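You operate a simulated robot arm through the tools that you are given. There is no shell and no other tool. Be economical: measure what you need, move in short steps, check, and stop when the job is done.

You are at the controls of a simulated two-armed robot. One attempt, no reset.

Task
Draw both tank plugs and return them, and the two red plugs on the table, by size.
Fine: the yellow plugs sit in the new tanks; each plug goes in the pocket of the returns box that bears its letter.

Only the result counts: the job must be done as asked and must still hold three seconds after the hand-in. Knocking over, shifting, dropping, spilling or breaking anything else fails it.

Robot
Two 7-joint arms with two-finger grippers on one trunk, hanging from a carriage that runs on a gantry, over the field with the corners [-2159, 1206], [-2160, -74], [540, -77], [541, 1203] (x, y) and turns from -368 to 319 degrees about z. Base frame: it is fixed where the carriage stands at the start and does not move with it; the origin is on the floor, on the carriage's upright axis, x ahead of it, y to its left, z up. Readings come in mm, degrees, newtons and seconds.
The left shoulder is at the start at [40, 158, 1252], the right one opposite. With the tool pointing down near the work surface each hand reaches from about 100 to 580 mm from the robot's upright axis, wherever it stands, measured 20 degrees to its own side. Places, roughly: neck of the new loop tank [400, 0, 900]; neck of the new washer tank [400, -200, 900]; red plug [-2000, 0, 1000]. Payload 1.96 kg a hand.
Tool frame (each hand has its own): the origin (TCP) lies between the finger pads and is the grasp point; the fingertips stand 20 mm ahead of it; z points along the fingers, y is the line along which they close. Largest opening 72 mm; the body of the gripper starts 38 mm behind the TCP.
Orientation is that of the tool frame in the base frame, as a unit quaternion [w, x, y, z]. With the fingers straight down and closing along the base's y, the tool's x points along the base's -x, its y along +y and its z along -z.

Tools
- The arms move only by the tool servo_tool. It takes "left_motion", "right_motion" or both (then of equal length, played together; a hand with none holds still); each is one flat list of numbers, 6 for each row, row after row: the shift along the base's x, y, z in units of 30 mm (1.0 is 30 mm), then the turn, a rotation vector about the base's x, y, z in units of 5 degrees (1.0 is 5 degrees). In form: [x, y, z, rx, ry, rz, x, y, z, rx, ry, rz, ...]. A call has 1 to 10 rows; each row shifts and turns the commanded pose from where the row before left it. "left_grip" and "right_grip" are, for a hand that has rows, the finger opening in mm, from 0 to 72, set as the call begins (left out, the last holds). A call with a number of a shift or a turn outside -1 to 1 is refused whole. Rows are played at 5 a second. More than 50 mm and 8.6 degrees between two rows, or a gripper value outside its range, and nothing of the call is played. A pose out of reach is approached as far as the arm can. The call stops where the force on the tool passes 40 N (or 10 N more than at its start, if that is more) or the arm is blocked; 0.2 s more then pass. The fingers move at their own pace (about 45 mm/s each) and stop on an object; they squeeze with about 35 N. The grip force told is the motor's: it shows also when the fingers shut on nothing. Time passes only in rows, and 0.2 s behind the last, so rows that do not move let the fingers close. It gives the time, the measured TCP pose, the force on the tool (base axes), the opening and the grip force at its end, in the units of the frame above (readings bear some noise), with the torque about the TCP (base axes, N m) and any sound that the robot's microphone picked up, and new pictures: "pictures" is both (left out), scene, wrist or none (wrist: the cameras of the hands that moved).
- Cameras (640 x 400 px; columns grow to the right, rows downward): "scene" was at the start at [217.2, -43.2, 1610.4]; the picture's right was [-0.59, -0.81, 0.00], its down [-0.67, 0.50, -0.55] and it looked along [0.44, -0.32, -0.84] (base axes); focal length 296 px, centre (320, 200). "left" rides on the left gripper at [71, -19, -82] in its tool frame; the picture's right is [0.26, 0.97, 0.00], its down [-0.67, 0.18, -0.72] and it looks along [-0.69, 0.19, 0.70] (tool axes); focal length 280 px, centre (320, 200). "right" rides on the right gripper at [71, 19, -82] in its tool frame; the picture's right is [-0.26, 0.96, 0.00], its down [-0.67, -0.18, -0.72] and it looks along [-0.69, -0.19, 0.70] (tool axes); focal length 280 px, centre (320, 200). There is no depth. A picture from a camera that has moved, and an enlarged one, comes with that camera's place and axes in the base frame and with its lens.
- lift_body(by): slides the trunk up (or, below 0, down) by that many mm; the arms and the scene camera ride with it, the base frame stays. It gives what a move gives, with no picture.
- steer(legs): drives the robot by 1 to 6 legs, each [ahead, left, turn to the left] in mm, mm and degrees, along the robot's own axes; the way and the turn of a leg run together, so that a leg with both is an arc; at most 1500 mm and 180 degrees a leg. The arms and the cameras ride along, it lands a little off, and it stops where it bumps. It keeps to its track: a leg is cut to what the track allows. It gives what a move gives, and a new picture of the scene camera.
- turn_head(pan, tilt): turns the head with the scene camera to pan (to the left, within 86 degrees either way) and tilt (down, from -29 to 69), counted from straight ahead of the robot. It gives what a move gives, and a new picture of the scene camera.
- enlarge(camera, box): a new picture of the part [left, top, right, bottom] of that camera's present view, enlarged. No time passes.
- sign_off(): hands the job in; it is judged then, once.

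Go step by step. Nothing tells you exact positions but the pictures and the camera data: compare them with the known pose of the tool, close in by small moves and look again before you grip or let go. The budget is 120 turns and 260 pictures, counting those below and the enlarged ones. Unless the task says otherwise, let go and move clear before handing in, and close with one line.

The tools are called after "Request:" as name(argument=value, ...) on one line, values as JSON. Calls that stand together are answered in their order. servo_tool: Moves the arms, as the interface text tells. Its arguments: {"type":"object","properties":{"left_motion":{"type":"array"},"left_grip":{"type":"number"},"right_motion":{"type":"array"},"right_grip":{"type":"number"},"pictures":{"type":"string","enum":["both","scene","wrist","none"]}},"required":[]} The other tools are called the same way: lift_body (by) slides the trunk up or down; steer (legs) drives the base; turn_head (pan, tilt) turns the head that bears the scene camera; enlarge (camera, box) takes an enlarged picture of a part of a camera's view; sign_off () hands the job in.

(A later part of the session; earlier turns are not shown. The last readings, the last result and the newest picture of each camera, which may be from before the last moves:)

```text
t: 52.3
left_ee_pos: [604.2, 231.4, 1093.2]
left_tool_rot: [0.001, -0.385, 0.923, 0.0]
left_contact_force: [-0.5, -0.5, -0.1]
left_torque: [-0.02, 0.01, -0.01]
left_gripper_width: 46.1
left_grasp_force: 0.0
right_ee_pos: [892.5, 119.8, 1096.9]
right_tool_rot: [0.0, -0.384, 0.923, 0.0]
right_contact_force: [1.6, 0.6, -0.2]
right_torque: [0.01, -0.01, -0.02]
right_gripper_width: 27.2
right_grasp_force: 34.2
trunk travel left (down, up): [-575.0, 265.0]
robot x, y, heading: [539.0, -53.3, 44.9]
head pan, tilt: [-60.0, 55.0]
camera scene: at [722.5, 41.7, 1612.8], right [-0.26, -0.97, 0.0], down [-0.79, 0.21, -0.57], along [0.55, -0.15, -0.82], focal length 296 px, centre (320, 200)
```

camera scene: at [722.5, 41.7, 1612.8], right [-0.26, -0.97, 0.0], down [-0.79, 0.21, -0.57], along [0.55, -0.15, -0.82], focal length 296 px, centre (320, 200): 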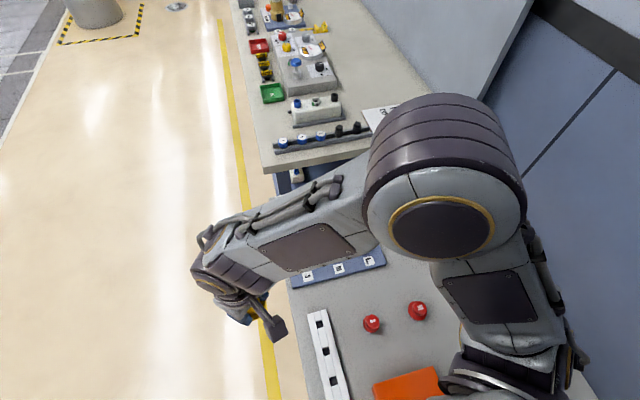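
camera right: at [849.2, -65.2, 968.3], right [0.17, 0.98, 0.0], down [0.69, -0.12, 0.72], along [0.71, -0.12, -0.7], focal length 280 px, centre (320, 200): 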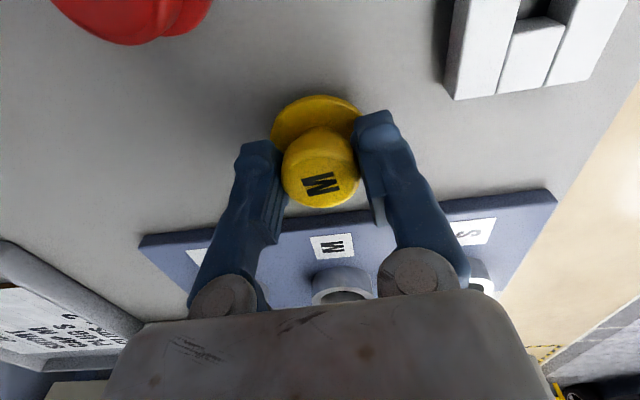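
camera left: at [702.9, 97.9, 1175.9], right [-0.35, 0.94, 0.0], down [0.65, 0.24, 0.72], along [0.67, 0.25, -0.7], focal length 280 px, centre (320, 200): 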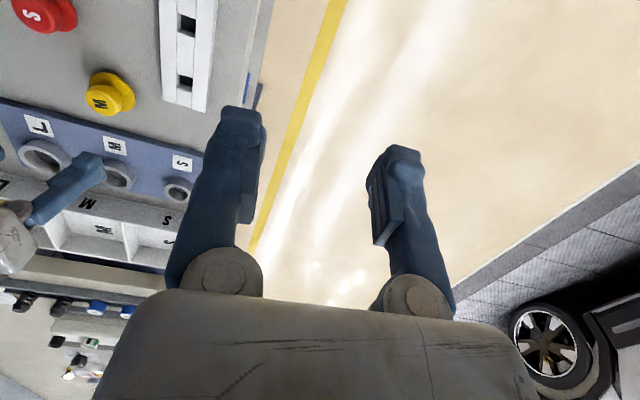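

Now I sweep the right hand to above the M pocket.

Request:
servo_tool(right_motion=[0.97, -0.84, 0, 0, 0, -0.9, 0.97, -0.84, 0, 0, 0, -0.9, 0.97, -0.84, 0, 0, 0, -0.9, 0.97, -0.84, 0, 0, 0, -0.9, 0.97, -0.84, 0, 0, 0, -0.9, 0.97, -0.84, 0, 0, 0, -0.9, 0.97, -0.84, 0, 0, 0, -0.9, 0.97, -0.84, 0, 0, 0, -0.9, 0.97, -0.84, 0, 0, 0, -0.9, 0.97, -0.84, 0, 0, 0, -0.9])

Request:
enlarge(camera="scene", box=[250, 150, 410, 250])

```text
t: 54.5
left_ee_pos: [605.2, 230.5, 1093.2]
left_tool_rot: [0.0, -0.384, 0.923, 0.0]
left_contact_force: [0.4, 0.0, -0.7]
left_torque: [0.01, -0.03, 0.0]
left_gripper_width: 45.8
left_grasp_force: 0.1
right_ee_pos: [1183.0, -132.1, 1098.3]
right_tool_rot: [0.0, -0.001, 1.0, 0.0]
right_contact_force: [-0.2, -0.1, -0.8]
right_torque: [0.01, -0.06, -0.01]
right_gripper_width: 27.3
right_grasp_force: 34.6
trunk travel left (down, up): [-575.0, 265.0]
robot x, y, heading: [542.5, -52.9, 44.7]
head pan, tilt: [-60.0, 55.0]
camera scene: at [722.6, 41.6, 1612.8], right [-0.26, -0.97, 0.0], down [-0.79, 0.21, -0.57], along [0.55, -0.15, -0.82], focal length 296 px, centre (320, 200)
camera right: at [1113.0, -113.8, 1178.8], right [0.26, 0.97, 0.0], down [0.67, -0.18, 0.72], along [0.69, -0.19, -0.7], focal length 280 px, centre (320, 200)
```

scene: 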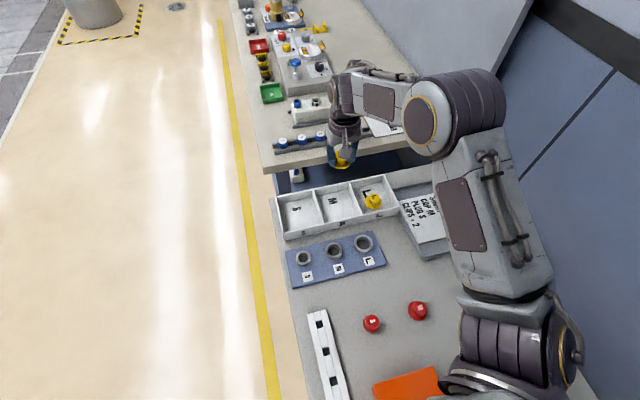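
right: 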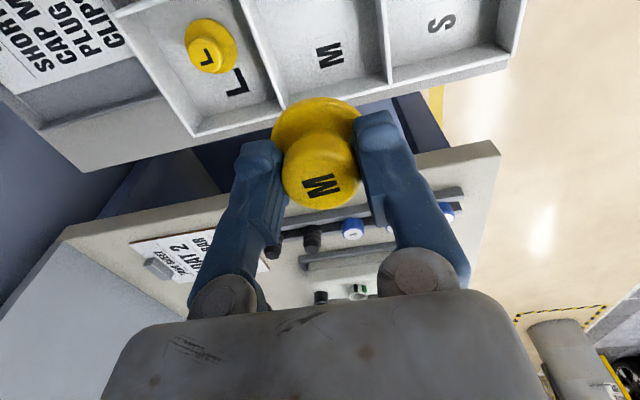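

```text
4.00 times, centred on (330, 200) of scene
camera zoom: at [722.6, 41.6, 1612.8], right [-0.26, -0.97, 0.0], down [-0.79, 0.21, -0.57], along [0.55, -0.15, -0.82], focal length 1186 px, centre (280, 200)
```

zoom: 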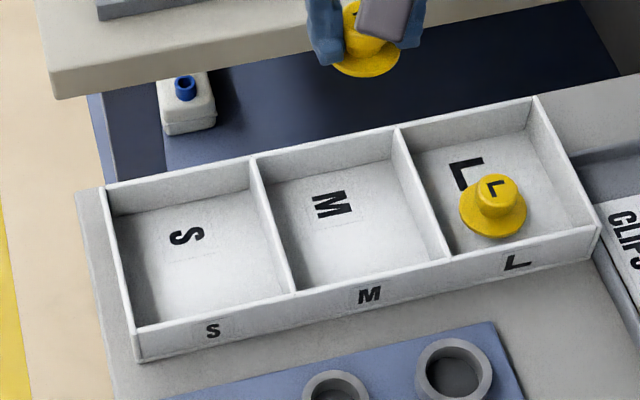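

Hand is at (1183, -132), matching the L placement shifted by one pocket. I lower straight to above the rim and check.

Request:
servo_tool(right_motion=[0, 0, -0.9, 0, 0, 0, 0, 0, -0.9, 0, 0, 0, 0, 0, -0.9, 0, 0, 0, 0, 0, -0.9, 0, 0, 0, 0, 0, -0.9, 0, 0, 0])

Request:
enlarge(camera="scene", box=[250, 150, 410, 250])

```text
t: 55.7
left_ee_pos: [604.7, 230.7, 1094.2]
left_tool_rot: [0.0, -0.384, 0.923, 0.0]
left_contact_force: [-0.9, 0.2, -0.2]
left_torque: [0.01, -0.01, 0.01]
left_gripper_width: 46.0
left_grasp_force: 0.2
right_ee_pos: [1184.1, -132.0, 960.4]
right_tool_rot: [0.001, -0.001, 1.0, 0.001]
right_contact_force: [0.0, -0.6, -0.6]
right_torque: [-0.01, -0.02, 0.03]
right_gripper_width: 27.3
right_grasp_force: 35.1
trunk travel left (down, up): [-575.0, 265.0]
robot x, y, heading: [539.0, -51.0, 45.0]
head pan, tilt: [-60.0, 55.0]
camera scene: at [722.4, 41.7, 1612.8], right [-0.26, -0.97, 0.0], down [-0.79, 0.21, -0.57], along [0.55, -0.15, -0.82], focal length 296 px, centre (320, 200)
camera right: at [1113.0, -114.4, 1041.9], right [0.26, 0.97, 0.0], down [0.67, -0.18, 0.72], along [0.69, -0.18, -0.7], focal length 280 px, centre (320, 200)
```

scene: 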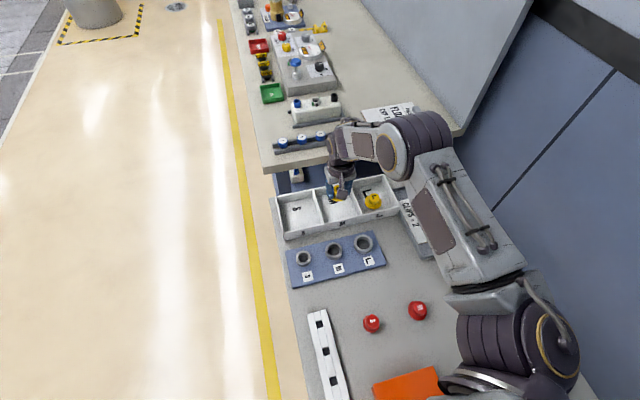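
right: 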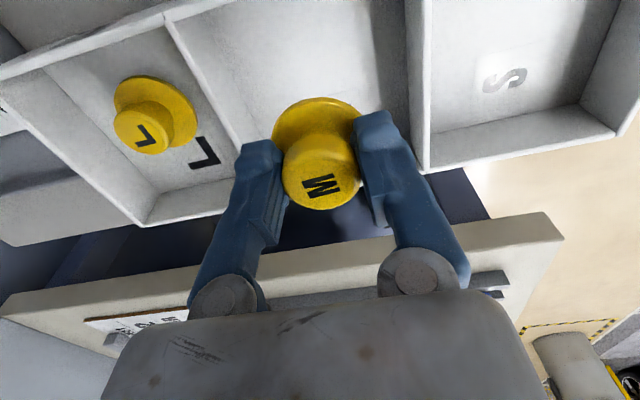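

```text
4.00 times, centred on (330, 200) of scene
camera zoom: at [722.4, 41.7, 1612.8], right [-0.26, -0.97, 0.0], down [-0.79, 0.21, -0.57], along [0.55, -0.15, -0.82], focal length 1186 px, centre (280, 200)
```

zoom: 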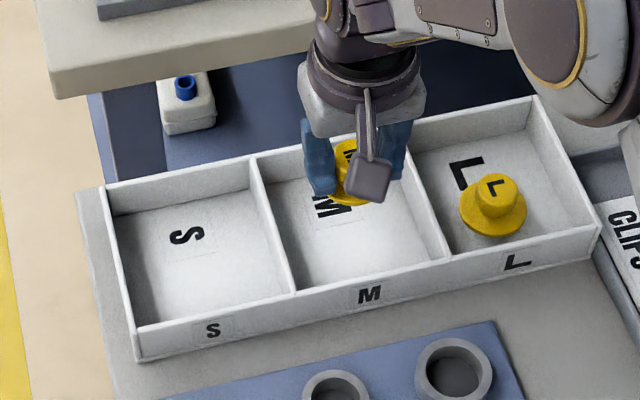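

The red M must share this pocket, so I put yellow M toward the far side, about (1207, -141), and lower.

Request:
servo_tool(right_motion=[0.77, -0.3, 0, 0, 0, 0, 0, 0, -0.6, 0, 0, 0, 0, 0, -0.6, 0, 0, 0, 0, 0, -0.6, 0, 0, 0], pictures="wrist")

Request:
enlarge(camera="scene", box=[250, 150, 410, 250])

```text
t: 56.7
left_ee_pos: [604.8, 230.7, 1093.4]
left_tool_rot: [0.0, -0.384, 0.923, 0.0]
left_contact_force: [-0.1, -0.4, -0.6]
left_torque: [0.03, 0.05, 0.0]
left_gripper_width: 46.2
left_grasp_force: 0.0
right_ee_pos: [1207.4, -141.4, 907.6]
right_tool_rot: [-0.001, -0.001, 1.0, 0.001]
right_contact_force: [-0.2, 0.0, 0.9]
right_torque: [-0.01, -0.01, 0.01]
right_gripper_width: 27.2
right_grasp_force: 34.7
trunk travel left (down, up): [-575.0, 265.0]
robot x, y, heading: [542.0, -47.4, 45.1]
head pan, tilt: [-60.0, 55.0]
camera right: at [1135.4, -123.4, 988.6], right [0.26, 0.97, 0.0], down [0.67, -0.18, 0.72], along [0.69, -0.18, -0.7], focal length 280 px, centre (320, 200)
```

right: 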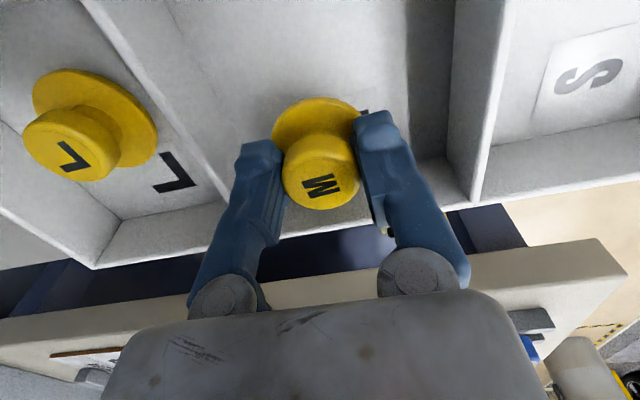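

```text
4.00 times, centred on (330, 200) of scene
camera zoom: at [722.4, 41.7, 1612.8], right [-0.26, -0.97, 0.0], down [-0.79, 0.21, -0.57], along [0.55, -0.15, -0.82], focal length 1186 px, centre (280, 200)
```

zoom: 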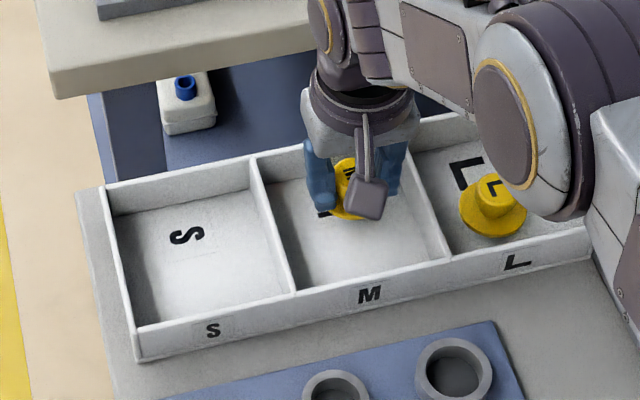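

Request:
servo_tool(right_motion=[0, 0, -0.2, 0, 0, 0, 0, 0, -0.2, 0, 0, 0, 0, 0, -0.12, 0, 0, 0, 0, 0, -0.12, 0, 0, 0, 0, 0, -0.12, 0, 0, 0], pictures="wrist")

```text
t: 57.9
left_ee_pos: [605.7, 230.3, 1094.3]
left_tool_rot: [0.0, -0.384, 0.923, -0.001]
left_contact_force: [-0.6, 0.0, 0.3]
left_torque: [0.01, -0.02, -0.01]
left_gripper_width: 45.7
left_grasp_force: 0.1
right_ee_pos: [1208.3, -141.0, 888.3]
right_tool_rot: [0.002, -0.001, 1.0, 0.001]
right_contact_force: [-5.1, -2.6, 24.2]
right_torque: [-0.08, 0.09, -0.05]
right_gripper_width: 27.3
right_grasp_force: 35.1
trunk travel left (down, up): [-575.0, 265.0]
robot x, y, heading: [539.5, -52.8, 45.3]
head pan, tilt: [-60.0, 55.0]
stopped in row 5 (right hand): the force on the tool passed its limit at 47 N (the readings are from after the stop); the commanded pose is now the measured one
camera right: at [1137.7, -123.2, 968.9], right [0.26, 0.97, 0.0], down [0.67, -0.18, 0.72], along [0.69, -0.18, -0.7], focal length 280 px, centre (320, 200)
```

right: 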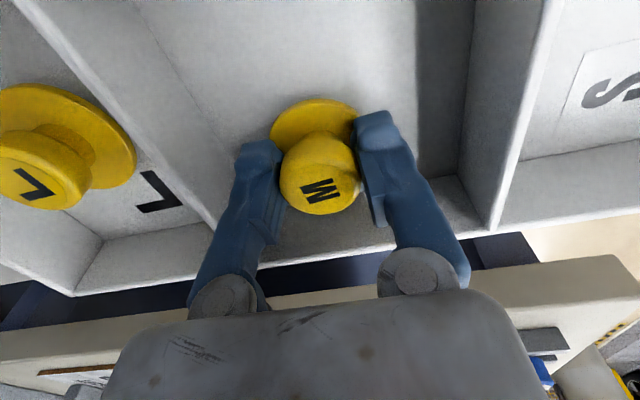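

On the floor. I release and rise, then retract as before.

Request:
servo_tool(right_motion=[0, 0, 0.05, 0, 0, 0, 0, 0, 0, 0, 0, 0], pictures="none")

Request:
servo_tool(right_motion=[0, 0, 0, 0, 0, 0, 0, 0, 0, 0, 0, 0, 0, 0, 0.3, 0, 0, 0, 0, 0, 0.8, 0, 0, 0, 0, 0, 1, 0, 0, 0, 0, 0, 1, 0, 0, 0, 0, 0, 1, 0, 0, 0, 0, 0, 1, 0, 0, 0, -0.5, 0.3, 1, 0, 0, 0, -0.5, 0.3, 1, 0, 0, 0], right_grip=42)

```text
t: 58.5
left_ee_pos: [605.4, 232.0, 1093.5]
left_tool_rot: [0.0, -0.384, 0.923, -0.001]
left_contact_force: [-0.1, -0.9, -0.7]
left_torque: [0.03, -0.01, 0.03]
left_gripper_width: 46.2
left_grasp_force: 0.0
right_ee_pos: [1208.8, -139.7, 887.8]
right_tool_rot: [0.001, -0.002, 1.0, 0.0]
right_contact_force: [2.6, -2.3, 5.4]
right_torque: [-0.02, -0.15, -0.02]
right_gripper_width: 27.3
right_grasp_force: 35.3
trunk travel left (down, up): [-575.0, 265.0]
robot x, y, heading: [538.4, -49.9, 44.9]
head pan, tilt: [-60.0, 55.0]
```

```text
t: 60.7
left_ee_pos: [604.7, 231.6, 1093.6]
left_tool_rot: [-0.001, -0.384, 0.923, 0.0]
left_contact_force: [-0.4, 0.1, 0.1]
left_torque: [0.03, -0.01, 0.0]
left_gripper_width: 46.0
left_grasp_force: 0.1
right_ee_pos: [1176.2, -123.1, 1099.7]
right_tool_rot: [0.001, -0.002, 1.0, 0.001]
right_contact_force: [0.5, -0.5, -0.3]
right_torque: [0.05, -0.03, -0.02]
right_gripper_width: 41.8
right_grasp_force: 0.0
trunk travel left (down, up): [-575.0, 265.0]
robot x, y, heading: [539.5, -48.7, 45.1]
head pan, tilt: [-60.0, 55.0]
camera scene: at [722.4, 41.6, 1612.7], right [-0.26, -0.97, 0.0], down [-0.79, 0.21, -0.57], along [0.55, -0.15, -0.82], focal length 296 px, centre (320, 200)
camera right: at [1105.4, -104.9, 1180.8], right [0.26, 0.97, 0.0], down [0.67, -0.18, 0.72], along [0.69, -0.18, -0.7], focal length 280 px, centre (320, 200)
```

scene: 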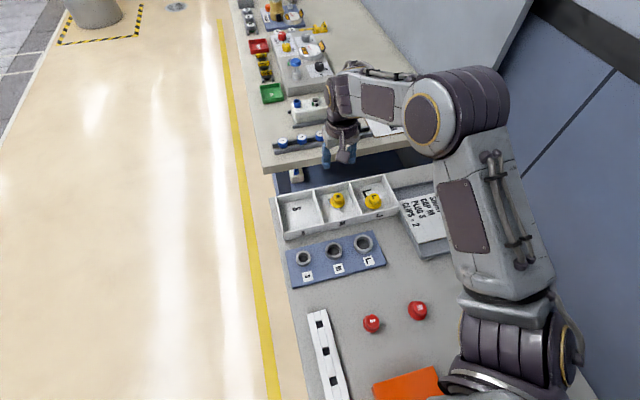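
right: 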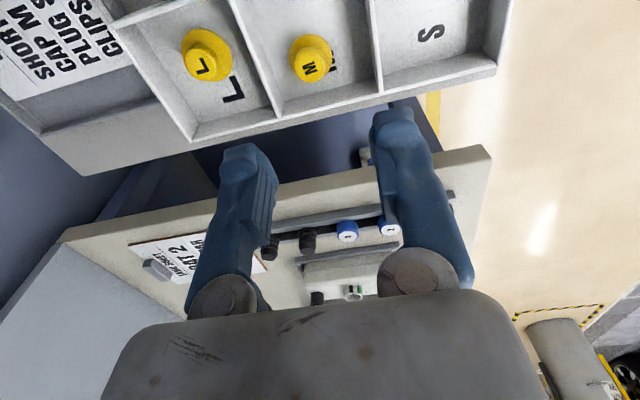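

Both yellows are in their pockets. The reds at about (846, -122) S and (846, -239) M should be reachable at this heading; I draw the right hand back in two steps watching the elbow.

Request:
servo_tool(right_motion=[-1, 0, 0, 0, 0, 0, -1, 0, 0, 0, 0, 0, -1, 0, 0, 0, 0, 0, -1, 0, 0, 0, 0, 0, -1, 0, 0, 0, 0, 0], pictures="scene")

```text
t: 61.9
left_ee_pos: [603.6, 231.7, 1095.3]
left_tool_rot: [-0.001, -0.385, 0.923, 0.0]
left_contact_force: [-0.1, -0.2, 0.0]
left_torque: [0.05, -0.03, 0.01]
left_gripper_width: 45.9
left_grasp_force: 0.0
right_ee_pos: [1027.2, -123.4, 1100.5]
right_tool_rot: [0.0, -0.001, 1.0, 0.001]
right_contact_force: [-0.7, -0.1, 0.0]
right_torque: [0.01, 0.01, 0.02]
right_gripper_width: 42.0
right_grasp_force: 0.0
trunk travel left (down, up): [-575.0, 265.0]
robot x, y, heading: [537.9, -52.4, 45.0]
head pan, tilt: [-60.0, 55.0]
camera scene: at [722.3, 41.6, 1612.8], right [-0.26, -0.97, 0.0], down [-0.79, 0.21, -0.57], along [0.55, -0.15, -0.82], focal length 296 px, centre (320, 200)
```

scene: 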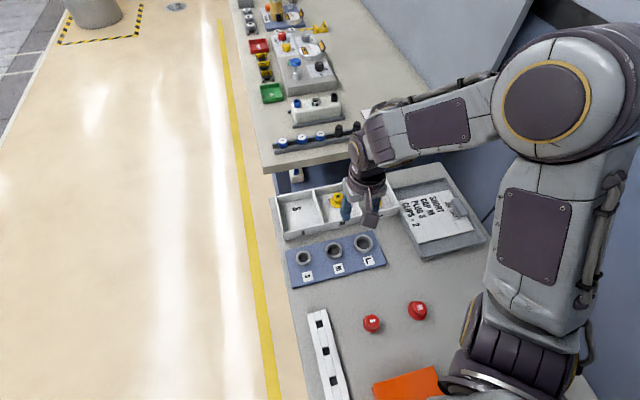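

The elbow is swinging toward the wall, so I'll turn the robot right about 28° (near the heading that worked before), with the hand moved inward first.

Request:
servo_tool(right_motion=[-0.5, 1, 0, 0, 0, 1, -0.5, 1, 0, 0, 0, 1, -0.5, 1, 0, 0, 0, 1, -0.5, 1, 0, 0, 0, 1, -0.5, 1, 0, 0, 0, 1], pictures="none")

Request:
steer(legs=[[0, 0, -30]])

Request:
turn_head(pan=-30, tilt=62)

```text
t: 63.1
left_ee_pos: [604.2, 232.5, 1093.5]
left_tool_rot: [0.001, -0.384, 0.923, 0.0]
left_contact_force: [0.1, -1.2, -0.2]
left_torque: [0.05, -0.01, 0.01]
left_gripper_width: 46.0
left_grasp_force: 0.0
right_ee_pos: [951.6, 26.0, 1100.2]
right_tool_rot: [0.001, -0.218, 0.976, 0.001]
right_contact_force: [-0.3, 0.5, 0.5]
right_torque: [0.01, 0.02, 0.0]
right_gripper_width: 41.8
right_grasp_force: 0.0
trunk travel left (down, up): [-575.0, 265.0]
robot x, y, heading: [539.2, -50.0, 45.1]
head pan, tilt: [-60.0, 55.0]
```

```text
t: 65.0
left_ee_pos: [734.4, 162.8, 1092.5]
left_tool_rot: [-0.001, -0.137, 0.991, 0.0]
left_contact_force: [0.0, 0.0, -0.3]
left_torque: [0.01, 0.02, -0.01]
left_gripper_width: 46.0
left_grasp_force: 0.0
right_ee_pos: [936.6, -186.7, 1101.0]
right_tool_rot: [0.001, 0.036, 0.999, 0.002]
right_contact_force: [-0.4, -0.5, -1.1]
right_torque: [0.03, -0.02, 0.0]
right_gripper_width: 41.9
right_grasp_force: 0.1
trunk travel left (down, up): [-575.0, 265.0]
robot x, y, heading: [539.1, -50.2, 15.6]
head pan, tilt: [-60.0, 55.0]
camera scene: at [745.4, -60.2, 1612.8], right [-0.7, -0.72, 0.0], down [-0.59, 0.57, -0.57], along [0.41, -0.4, -0.82], focal length 296 px, centre (320, 200)
```

scene: 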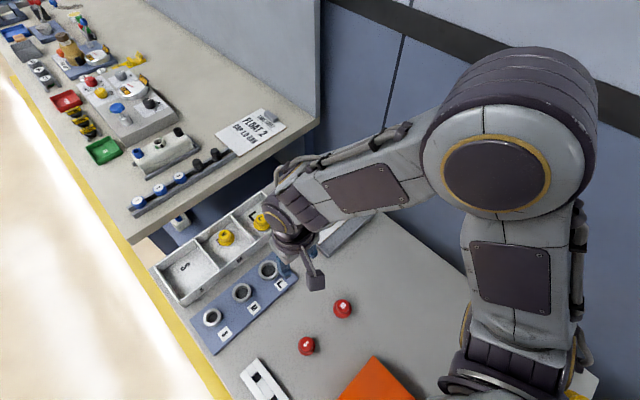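

```text
t: 65.9
left_ee_pos: [735.1, 161.6, 1094.0]
left_tool_rot: [0.001, -0.137, 0.991, 0.0]
left_contact_force: [-0.6, -0.8, 0.8]
left_torque: [0.01, -0.01, -0.01]
left_gripper_width: 46.0
left_grasp_force: 0.0
right_ee_pos: [936.1, -187.3, 1101.5]
right_tool_rot: [0.001, 0.036, 0.999, 0.001]
right_contact_force: [-0.4, -0.5, 0.0]
right_torque: [0.01, 0.02, 0.0]
right_gripper_width: 41.9
right_grasp_force: 0.0
trunk travel left (down, up): [-575.0, 265.0]
robot x, y, heading: [538.3, -52.1, 16.0]
head pan, tilt: [-30.0, 62.0]
camera scene: at [756.1, -25.7, 1604.5], right [-0.25, -0.97, 0.0], down [-0.86, 0.22, -0.47], along [0.46, -0.12, -0.88], focal length 296 px, centre (320, 200)
```

scene: 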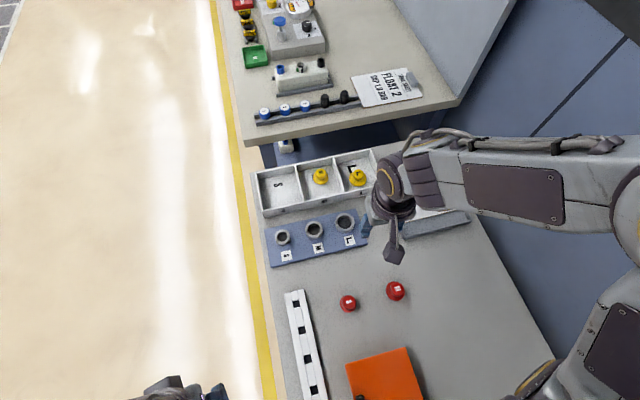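

I bring the right hand over red S for a close look.

Request:
servo_tool(right_motion=[-0.9, 0.65, -0.9, 0, 0, 0, -0.9, 0.65, -0.9, 0, 0, 0, -0.9, 0.65, -0.9, 0, 0, 0], right_grip=60)

```text
t: 66.7
left_ee_pos: [735.6, 163.1, 1093.7]
left_tool_rot: [-0.001, -0.137, 0.991, 0.0]
left_contact_force: [-0.9, -0.1, 0.0]
left_torque: [-0.03, 0.04, -0.01]
left_gripper_width: 46.0
left_grasp_force: 0.0
right_ee_pos: [854.4, -128.0, 1018.2]
right_tool_rot: [0.0, 0.036, 0.999, 0.002]
right_contact_force: [-0.8, -0.4, 0.5]
right_torque: [0.0, 0.03, -0.01]
right_gripper_width: 60.0
right_grasp_force: 0.0
trunk travel left (down, up): [-575.0, 265.0]
robot x, y, heading: [538.0, -51.6, 15.8]
head pan, tilt: [-30.0, 62.0]
camera scene: at [756.1, -25.5, 1604.5], right [-0.25, -0.97, 0.0], down [-0.86, 0.22, -0.47], along [0.46, -0.12, -0.88], focal length 296 px, centre (320, 200)
camera right: at [785.9, -105.0, 1099.2], right [0.33, 0.94, 0.0], down [0.66, -0.23, 0.72], along [0.68, -0.24, -0.7], focal length 280 px, centre (320, 200)
```

scene: 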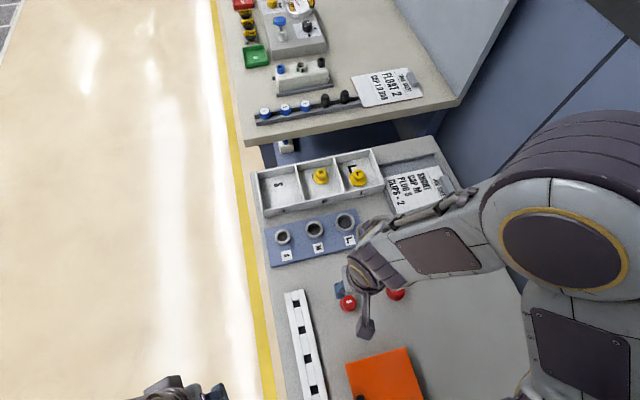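
right: 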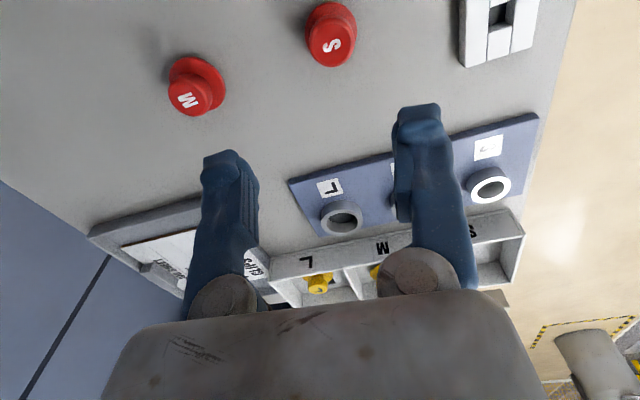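

Red S top is at (855, -120, 870). I lower to z≈920 for a closer look.

Request:
servo_tool(right_motion=[0, 0.15, -0.8, 0, 0, 0, 0, 0.12, -0.8, 0, 0, 0, 0, 0, -0.8, 0, 0, 0, 0, 0, -0.8, 0, 0, 0], pictures="wrist")

```text
t: 67.7
left_ee_pos: [734.5, 162.2, 1094.2]
left_tool_rot: [0.0, -0.137, 0.991, 0.0]
left_contact_force: [-0.5, 0.6, 0.6]
left_torque: [0.01, 0.0, 0.02]
left_gripper_width: 46.0
left_grasp_force: 0.1
right_ee_pos: [855.4, -120.7, 923.4]
right_tool_rot: [0.002, 0.036, 0.999, 0.002]
right_contact_force: [0.2, -0.4, -0.4]
right_torque: [-0.02, -0.03, -0.04]
right_gripper_width: 59.7
right_grasp_force: 0.0
trunk travel left (down, up): [-575.0, 265.0]
robot x, y, heading: [539.3, -50.7, 16.0]
head pan, tilt: [-30.0, 62.0]
camera right: at [786.6, -96.6, 1004.3], right [0.33, 0.94, 0.0], down [0.66, -0.23, 0.72], along [0.68, -0.24, -0.7], focal length 280 px, centre (320, 200)
```

right: 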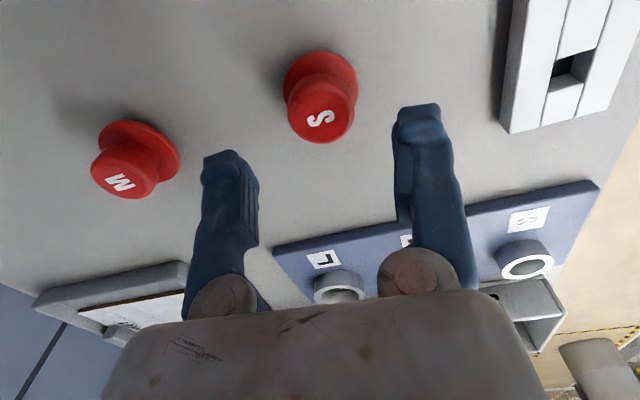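

Request:
servo_tool(right_motion=[0, 0, -0.8, 0, 0, 0, 0.03, 0, -0.72, 0, 0, 0], pictures="wrist")

Request:
servo_tool(right_motion=[0, 0, 0, 0, 0, 0, 0, 0, 0, 0, 0, 0, 0, 0, 0, 0, 0, 0, 0, 0, 0, 0, 0, 0], right_grip=8, pictures="wrist")

```text
t: 68.3
left_ee_pos: [735.0, 162.6, 1094.4]
left_tool_rot: [0.0, -0.137, 0.991, 0.0]
left_contact_force: [0.2, -0.1, -0.3]
left_torque: [-0.03, 0.02, -0.02]
left_gripper_width: 45.9
left_grasp_force: 0.1
right_ee_pos: [856.7, -119.4, 878.5]
right_tool_rot: [0.001, 0.037, 0.999, 0.002]
right_contact_force: [0.0, 0.5, 0.0]
right_torque: [-0.05, -0.02, 0.0]
right_gripper_width: 60.1
right_grasp_force: 0.2
trunk travel left (down, up): [-575.0, 265.0]
robot x, y, heading: [541.1, -52.0, 16.0]
head pan, tilt: [-30.0, 62.0]
camera right: at [787.8, -96.1, 959.8], right [0.33, 0.94, 0.0], down [0.66, -0.23, 0.72], along [0.68, -0.24, -0.7], focal length 280 px, centre (320, 200)
```

right: 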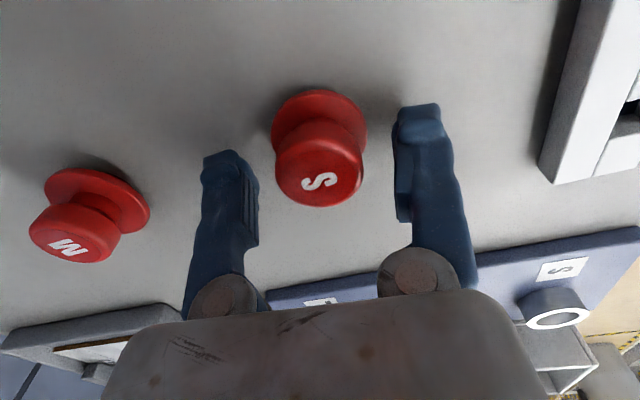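

```text
t: 69.2
left_ee_pos: [736.8, 163.0, 1094.7]
left_tool_rot: [-0.001, -0.138, 0.99, 0.0]
left_contact_force: [0.2, -0.4, -0.2]
left_torque: [-0.04, 0.01, 0.03]
left_gripper_width: 46.0
left_grasp_force: 0.2
right_ee_pos: [858.8, -119.6, 880.6]
right_tool_rot: [0.001, 0.036, 0.999, 0.002]
right_contact_force: [-3.2, -0.7, 36.8]
right_torque: [-0.03, 0.29, 0.02]
right_gripper_width: 28.5
right_grasp_force: 34.8
trunk travel left (down, up): [-575.0, 265.0]
robot x, y, heading: [538.1, -56.8, 16.1]
head pan, tilt: [-30.0, 62.0]
stopped in row 4 (right hand): the force on the tool passed its limit at 45 N (the readings are from after the stop); the commanded pose is now the measured one
camera right: at [789.0, -96.2, 961.8], right [0.33, 0.94, 0.01], down [0.66, -0.24, 0.72], along [0.68, -0.23, -0.7], focal length 280 px, centre (320, 200)
```

right: 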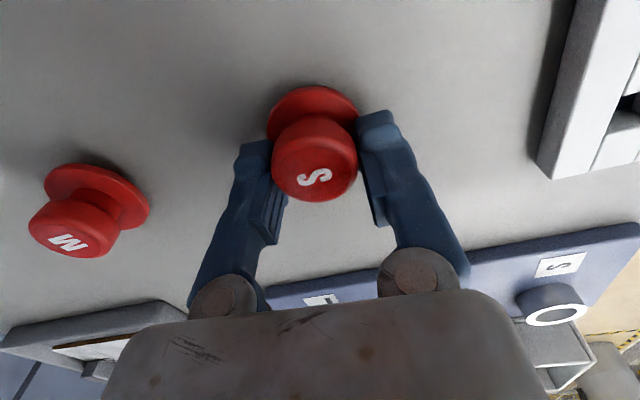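

The fingertips press on the flange. I open, raise 6 mm and grip again.

Request:
servo_tool(right_motion=[0, 0, 0, 0, 0, 0, 0, 0, 0.2, 0, 0, 0], right_grip=50, pictures="none")

Request:
servo_tool(right_motion=[0, 0, 0, 0, 0, 0, 0, 0, 0, 0, 0, 0, 0, 0, 0, 0, 0, 0], right_grip=8, pictures="wrist")

```text
t: 69.8
left_ee_pos: [734.9, 163.1, 1094.1]
left_tool_rot: [0.0, -0.137, 0.991, 0.0]
left_contact_force: [0.6, 0.9, 0.3]
left_torque: [0.01, 0.04, 0.0]
left_gripper_width: 45.9
left_grasp_force: 0.0
right_ee_pos: [857.2, -119.6, 884.6]
right_tool_rot: [0.001, 0.037, 0.999, 0.001]
right_contact_force: [0.3, 0.4, -0.1]
right_torque: [-0.01, 0.03, 0.02]
right_gripper_width: 50.0
right_grasp_force: 0.0
trunk travel left (down, up): [-575.0, 265.0]
robot x, y, heading: [537.5, -50.6, 15.8]
head pan, tilt: [-30.0, 62.0]
```

```text
t: 70.6
left_ee_pos: [735.1, 161.6, 1093.7]
left_tool_rot: [0.0, -0.137, 0.991, 0.0]
left_contact_force: [-0.2, 0.8, -0.3]
left_torque: [-0.02, 0.01, 0.01]
left_gripper_width: 45.8
left_grasp_force: 0.1
right_ee_pos: [857.2, -119.2, 884.9]
right_tool_rot: [0.001, 0.036, 0.999, 0.002]
right_contact_force: [-0.1, 0.9, 0.3]
right_torque: [-0.04, 0.03, -0.02]
right_gripper_width: 27.3
right_grasp_force: 35.1
trunk travel left (down, up): [-575.0, 265.0]
robot x, y, heading: [541.5, -51.4, 16.0]
head pan, tilt: [-30.0, 62.0]
camera right: at [787.8, -95.4, 966.5], right [0.33, 0.94, 0.0], down [0.66, -0.24, 0.72], along [0.68, -0.23, -0.7], focal length 280 px, centre (320, 200)
```

right: 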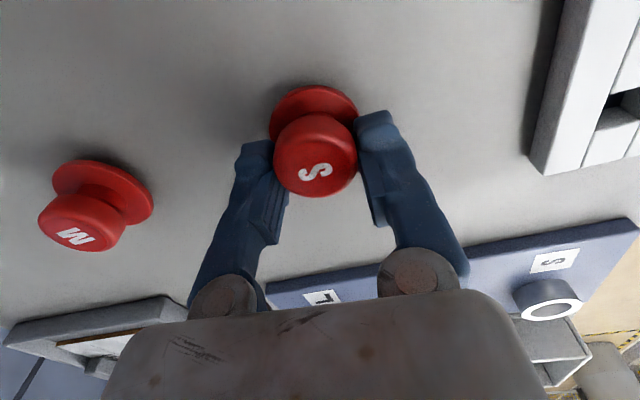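

Red S is held. I lift, turn left about 32° and go for the S pocket.

Request:
servo_tool(right_motion=[0, 0, 0.5, 0, 0, 0, 0, 0, 1, 0, 0, 0, 0, 0, 1, 0, 0, 0, 0.5, 0, 1, 0, 0, 0, 0.8, 0, 1, 0, 0, 0, 0.8, 0, 1, 0, 0, 0, 0.8, 0, 1, 0, 0, 0, 0.8, 0, 0.7, 0, 0, 0], pictures="none")

Request:
steer(legs=[[0, 0, 32]])

Request:
turn_head(pan=-62, tilt=55)

```text
t: 72.4
left_ee_pos: [735.5, 161.8, 1092.4]
left_tool_rot: [0.0, -0.138, 0.99, 0.0]
left_contact_force: [-0.8, 0.6, -1.0]
left_torque: [0.01, 0.01, 0.01]
left_gripper_width: 45.7
left_grasp_force: 0.0
right_ee_pos: [968.7, -119.0, 1103.1]
right_tool_rot: [0.002, 0.037, 0.999, 0.002]
right_contact_force: [-0.6, 0.7, 0.1]
right_torque: [0.04, 0.0, -0.03]
right_gripper_width: 26.7
right_grasp_force: 35.1
trunk travel left (down, up): [-575.0, 265.0]
robot x, y, heading: [539.1, -53.5, 15.8]
head pan, tilt: [-30.0, 62.0]
```

```text
t: 74.3
left_ee_pos: [592.6, 233.2, 1094.8]
left_tool_rot: [0.0, -0.403, 0.915, 0.0]
left_contact_force: [0.1, -0.1, 0.0]
left_torque: [-0.03, 0.02, -0.02]
left_gripper_width: 46.0
left_grasp_force: 0.0
right_ee_pos: [938.4, 118.0, 1101.6]
right_tool_rot: [0.0, -0.238, 0.971, 0.002]
right_contact_force: [-0.6, 0.8, -0.8]
right_torque: [0.02, -0.02, 0.05]
right_gripper_width: 26.9
right_grasp_force: 35.3
trunk travel left (down, up): [-575.0, 265.0]
robot x, y, heading: [540.0, -50.8, 47.6]
head pan, tilt: [-30.0, 62.0]
camera scene: at [708.9, 84.3, 1604.4], right [0.3, -0.95, 0.0], down [-0.84, -0.27, -0.47], along [0.45, 0.14, -0.88], focal length 296 px, centre (320, 200)
```

scene: 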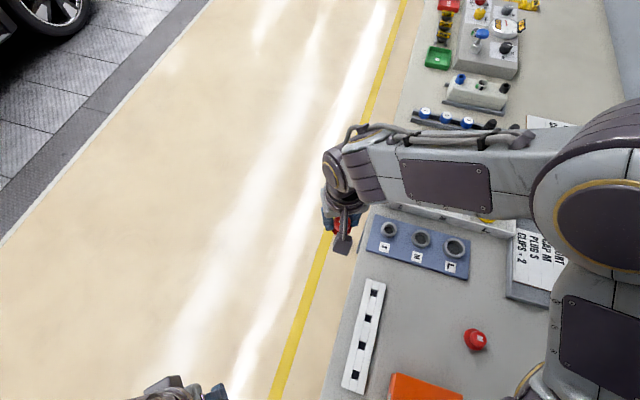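

```text
t: 75.3
left_ee_pos: [592.4, 233.1, 1093.9]
left_tool_rot: [0.0, -0.403, 0.915, -0.001]
left_contact_force: [0.5, -0.3, -0.3]
left_torque: [0.03, 0.0, -0.01]
left_gripper_width: 45.9
left_grasp_force: 0.1
right_ee_pos: [937.7, 116.4, 1101.6]
right_tool_rot: [0.001, -0.238, 0.971, 0.002]
right_contact_force: [-1.0, 0.8, 1.2]
right_torque: [-0.04, -0.04, 0.02]
right_gripper_width: 26.6
right_grasp_force: 35.3
trunk travel left (down, up): [-575.0, 265.0]
robot x, y, heading: [538.1, -52.0, 47.9]
head pan, tilt: [-62.0, 55.0]
camera scene: at [717.5, 47.0, 1612.8], right [-0.25, -0.97, 0.0], down [-0.79, 0.2, -0.57], along [0.56, -0.14, -0.82], focal length 296 px, centre (320, 200)
```

scene: 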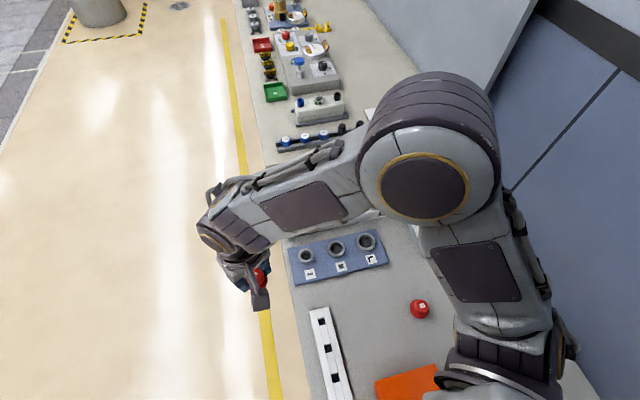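

Request:
servo_tool(right_motion=[0.92, -0.5, 0, 0, 0, -0.6, 0.92, -0.5, 0, 0, 0, -0.6, 0.92, -0.5, 0, 0, 0, -0.6, 0.92, -0.5, 0, 0, 0, -0.6, 0.92, -0.5, 0, 0, 0, -0.6, 0.92, -0.5, 0, 0, 0, -0.6, 0.92, -0.5, 0, 0, 0, -0.6, 0.92, -0.5, 0, 0, 0, -0.6, 0.92, -0.5, -0.8, 0, 0, -0.6])

```text
t: 77.3
left_ee_pos: [591.7, 234.0, 1093.9]
left_tool_rot: [0.0, -0.403, 0.915, 0.0]
left_contact_force: [-0.3, -0.2, -0.5]
left_torque: [0.03, -0.03, 0.01]
left_gripper_width: 46.0
left_grasp_force: 0.1
right_ee_pos: [1185.7, -19.5, 1081.6]
right_tool_rot: [0.0, -0.006, 1.0, 0.002]
right_contact_force: [0.0, 0.2, 0.1]
right_torque: [0.01, 0.01, -0.01]
right_gripper_width: 27.1
right_grasp_force: 35.0
trunk travel left (down, up): [-575.0, 265.0]
robot x, y, heading: [539.8, -52.3, 47.9]
head pan, tilt: [-62.0, 55.0]
camera scene: at [717.5, 46.9, 1612.8], right [-0.25, -0.97, 0.0], down [-0.79, 0.2, -0.57], along [0.56, -0.14, -0.82], focal length 296 px, centre (320, 200)
camera right: at [1114.5, -2.3, 1162.0], right [0.25, 0.97, 0.0], down [0.67, -0.18, 0.72], along [0.69, -0.18, -0.7], focal length 280 px, centre (320, 200)
```

scene: 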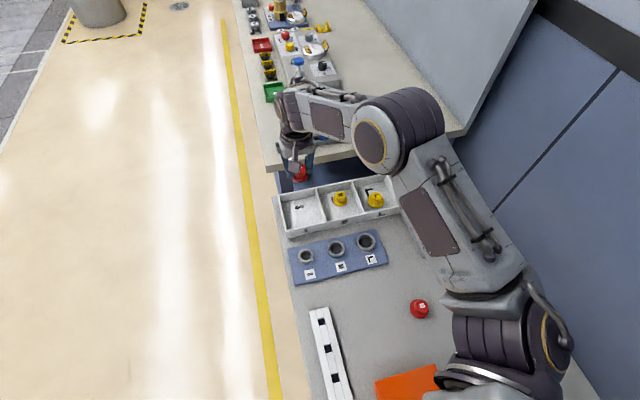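
right: 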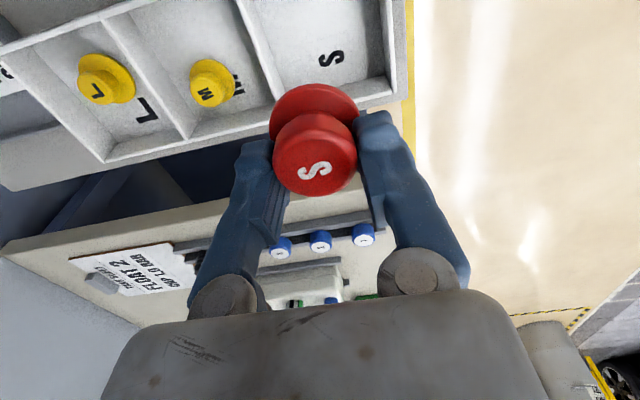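

S letter is at (1220, -18), so the hand is well placed. I lower.

Request:
servo_tool(right_motion=[0, 0.03, -1, 0, 0, 0, 0, 0.03, -1, 0, 0, 0, 0, 0, -1, 0, 0, 0, 0, 0, -1, 0, 0, 0, 0, 0, -1, 0, 0, 0, 0, 0, -0.6, 0, 0, 0])

```text
t: 78.7
left_ee_pos: [593.1, 234.9, 1093.6]
left_tool_rot: [0.0, -0.403, 0.915, 0.0]
left_contact_force: [-0.4, 0.3, 0.5]
left_torque: [0.02, 0.02, -0.03]
left_gripper_width: 46.0
left_grasp_force: 0.0
right_ee_pos: [1184.9, -16.0, 910.8]
right_tool_rot: [0.002, -0.005, 1.0, 0.001]
right_contact_force: [0.4, 0.2, -0.7]
right_torque: [0.02, 0.0, -0.01]
right_gripper_width: 27.0
right_grasp_force: 35.0
trunk travel left (down, up): [-575.0, 265.0]
robot x, y, heading: [536.6, -51.4, 47.7]
head pan, tilt: [-62.0, 55.0]
camera scene: at [717.4, 46.9, 1612.8], right [-0.25, -0.97, 0.0], down [-0.79, 0.2, -0.57], along [0.56, -0.14, -0.82], focal length 296 px, centre (320, 200)
camera right: at [1113.7, 1.1, 991.3], right [0.25, 0.97, 0.0], down [0.67, -0.18, 0.72], along [0.69, -0.18, -0.7], focal length 280 px, centre (320, 200)
```

scene: 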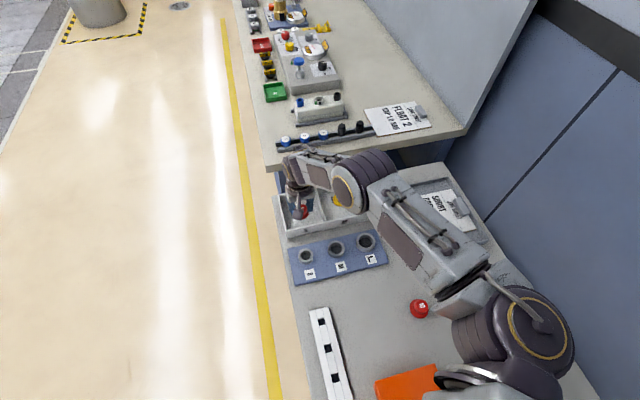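
right: 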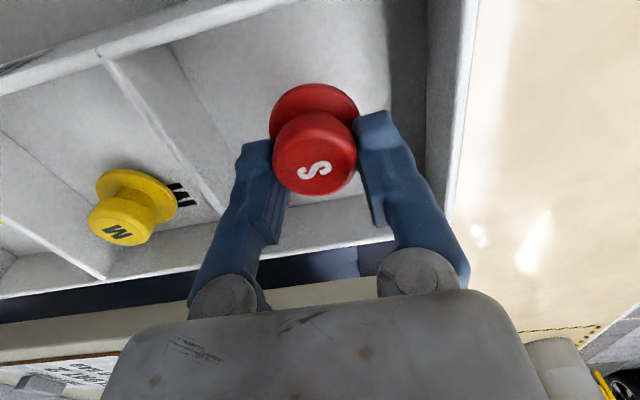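

Request:
servo_tool(right_motion=[0, 0, -0.3, 0, 0, 0, 0, 0, -0.2, 0, 0, 0, 0, 0, -0.12, 0, 0, 0, 0, 0, -0.12, 0, 0, 0, 0, 0, -0.12, 0, 0, 0, 0, 0, -0.12, 0, 0, 0], pictures="none")

```text
t: 80.0
left_ee_pos: [593.7, 234.0, 1094.8]
left_tool_rot: [0.0, -0.403, 0.915, -0.002]
left_contact_force: [-0.2, -0.3, 0.5]
left_torque: [-0.01, 0.0, 0.01]
left_gripper_width: 45.9
left_grasp_force: 0.1
right_ee_pos: [1189.5, -16.5, 887.6]
right_tool_rot: [0.004, -0.004, 1.0, 0.004]
right_contact_force: [-3.9, -3.5, 22.3]
right_torque: [-0.14, 0.31, 0.01]
right_gripper_width: 25.7
right_grasp_force: 35.0
trunk travel left (down, up): [-575.0, 265.0]
robot x, y, heading: [537.6, -53.2, 47.7]
head pan, tilt: [-62.0, 55.0]
stopped in row 6 (right hand): the force on the tool passed its limit at 45 N (the readings are from after the stop); the commanded pose is now the measured one
```

Red S touches the pocket floor. I release and rise.

Request:
servo_tool(right_motion=[0, 0, 0.05, 0, 0, 0, 0, 0, 0, 0, 0, 0], right_grip=42, pictures="none")

Request:
servo_tool(right_motion=[0, 0, 0.2, 0, 0, 0, 0, 0, 0.5, 0, 0, 0, 0, 0, 1, 0, 0, 0, 0, 0, 1, 0, 0, 0, 0, 0, 1, 0, 0, 0, 0, 0, 1, 0, 0, 0, -0.7, 0, 1, 0, 0, 0, -0.7, 0, 1, 0, 0, 0])

```text
t: 80.6
left_ee_pos: [591.8, 233.8, 1092.7]
left_tool_rot: [0.0, -0.403, 0.915, 0.001]
left_contact_force: [0.0, -0.3, 0.0]
left_torque: [0.02, 0.0, 0.01]
left_gripper_width: 46.1
left_grasp_force: 0.0
right_ee_pos: [1187.8, -15.6, 886.5]
right_tool_rot: [0.001, -0.005, 1.0, 0.003]
right_contact_force: [-0.1, -0.1, 0.2]
right_torque: [-0.04, 0.0, -0.01]
right_gripper_width: 42.1
right_grasp_force: 0.0
trunk travel left (down, up): [-575.0, 265.0]
robot x, y, heading: [537.6, -54.7, 47.8]
head pan, tilt: [-62.0, 55.0]
```

```text
t: 82.4
left_ee_pos: [592.5, 234.1, 1094.2]
left_tool_rot: [0.0, -0.403, 0.915, 0.0]
left_contact_force: [0.4, -0.4, 0.7]
left_torque: [-0.03, 0.03, 0.0]
left_gripper_width: 46.0
left_grasp_force: 0.1
right_ee_pos: [1145.5, -15.7, 1087.8]
right_tool_rot: [0.002, -0.006, 1.0, 0.003]
right_contact_force: [-0.1, 0.4, 0.0]
right_torque: [0.0, 0.01, 0.0]
right_gripper_width: 41.7
right_grasp_force: 0.1
trunk travel left (down, up): [-575.0, 265.0]
robot x, y, heading: [536.9, -48.9, 47.6]
head pan, tilt: [-62.0, 55.0]
camera scene: at [717.4, 46.8, 1612.7], right [-0.25, -0.97, 0.0], down [-0.79, 0.2, -0.57], along [0.56, -0.14, -0.82], focal length 296 px, centre (320, 200)
camera right: at [1073.8, 1.5, 1169.1], right [0.25, 0.97, 0.01], down [0.67, -0.18, 0.72], along [0.7, -0.18, -0.7], focal length 280 px, centre (320, 200)
```

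scene: 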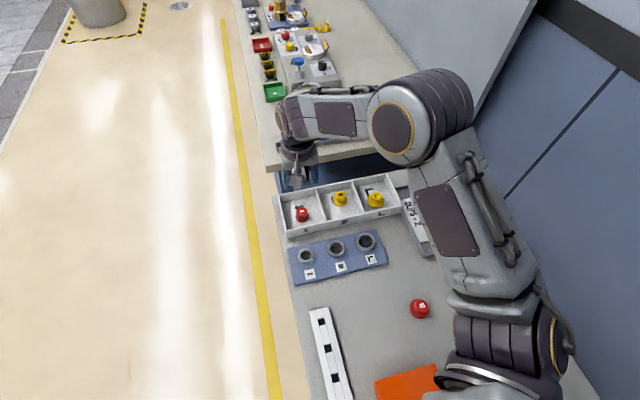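
right: 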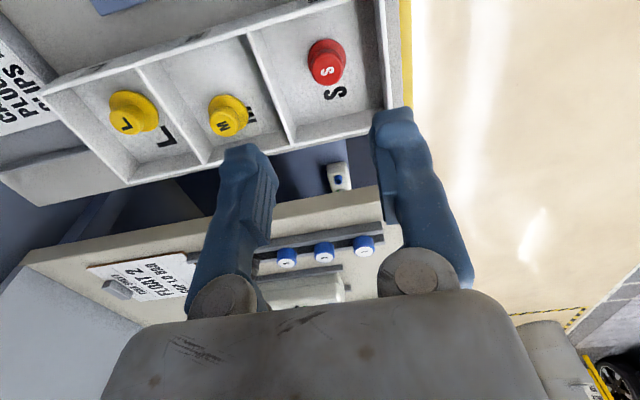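

Red S is in. Next is red M: retract the hand, turn back right 32°.

Request:
servo_tool(right_motion=[-0.95, 0.2, 0, 0, 0, 1, -0.95, 0.2, 0, 0, 0, 1, -0.95, 0.2, 0, 0, 0, 1, -0.95, 0.2, 0, 0, 0, 1, -0.95, 0.2, 0, 0, 0, 1, -0.95, 0.2, 0, 0, 0, 1, -0.95, 0.2, 0, 0, 0, 1], pictures="none")

Request:
steer(legs=[[0, 0, -32]])

Request:
turn_head(pan=-30, tilt=62)

```text
t: 84.0
left_ee_pos: [591.5, 234.7, 1094.3]
left_tool_rot: [0.0, -0.403, 0.915, 0.0]
left_contact_force: [-0.7, 0.7, 0.9]
left_torque: [-0.03, 0.01, -0.01]
left_gripper_width: 46.0
left_grasp_force: 0.1
right_ee_pos: [947.5, 26.0, 1088.1]
right_tool_rot: [0.001, -0.305, 0.952, 0.004]
right_contact_force: [0.0, -0.3, 0.0]
right_torque: [0.0, 0.0, -0.02]
right_gripper_width: 41.9
right_grasp_force: 0.0
trunk travel left (down, up): [-575.0, 265.0]
robot x, y, heading: [537.3, -51.9, 47.9]
head pan, tilt: [-62.0, 55.0]
```

```text
t: 86.0
left_ee_pos: [735.7, 162.3, 1093.6]
left_tool_rot: [0.0, -0.136, 0.991, 0.0]
left_contact_force: [0.7, -0.4, -0.1]
left_torque: [0.0, 0.0, 0.01]
left_gripper_width: 45.7
left_grasp_force: 0.1
right_ee_pos: [927.7, -202.0, 1087.5]
right_tool_rot: [0.002, -0.032, 0.999, 0.003]
right_contact_force: [-0.3, 0.0, 0.6]
right_torque: [-0.01, -0.03, 0.01]
right_gripper_width: 42.0
right_grasp_force: 0.1
trunk travel left (down, up): [-575.0, 265.0]
robot x, y, heading: [536.6, -52.9, 15.6]
head pan, tilt: [-62.0, 55.0]
camera scene: at [743.5, -62.4, 1612.8], right [-0.72, -0.69, 0.0], down [-0.57, 0.59, -0.57], along [0.4, -0.42, -0.82], focal length 296 px, centre (320, 200)
```

scene: 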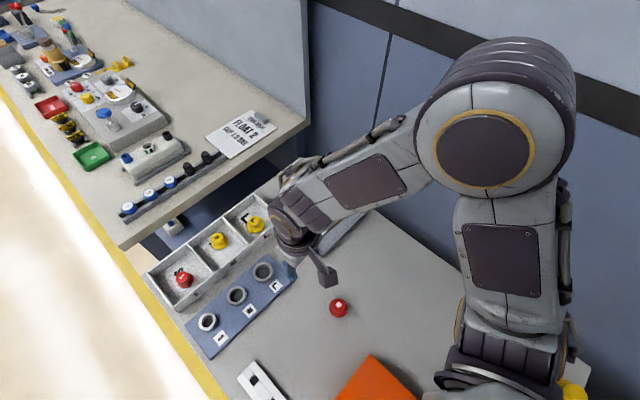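

```text
t: 86.9
left_ee_pos: [737.0, 163.0, 1094.8]
left_tool_rot: [0.0, -0.137, 0.991, 0.0]
left_contact_force: [-0.2, -0.3, 1.1]
left_torque: [0.0, 0.02, 0.02]
left_gripper_width: 45.9
left_grasp_force: 0.0
right_ee_pos: [926.7, -202.2, 1085.9]
right_tool_rot: [0.003, -0.032, 0.999, 0.004]
right_contact_force: [0.0, -0.3, -0.3]
right_torque: [-0.03, 0.0, -0.01]
right_gripper_width: 42.2
right_grasp_force: 0.0
trunk travel left (down, up): [-575.0, 265.0]
robot x, y, heading: [539.9, -51.1, 15.6]
head pan, tilt: [-30.0, 62.0]
camera scene: at [756.1, -26.2, 1604.5], right [-0.25, -0.97, 0.0], down [-0.86, 0.22, -0.47], along [0.45, -0.12, -0.88], focal length 296 px, centre (320, 200)
```

scene: 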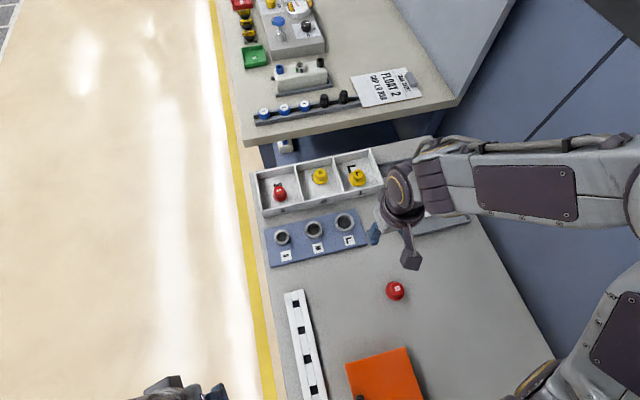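

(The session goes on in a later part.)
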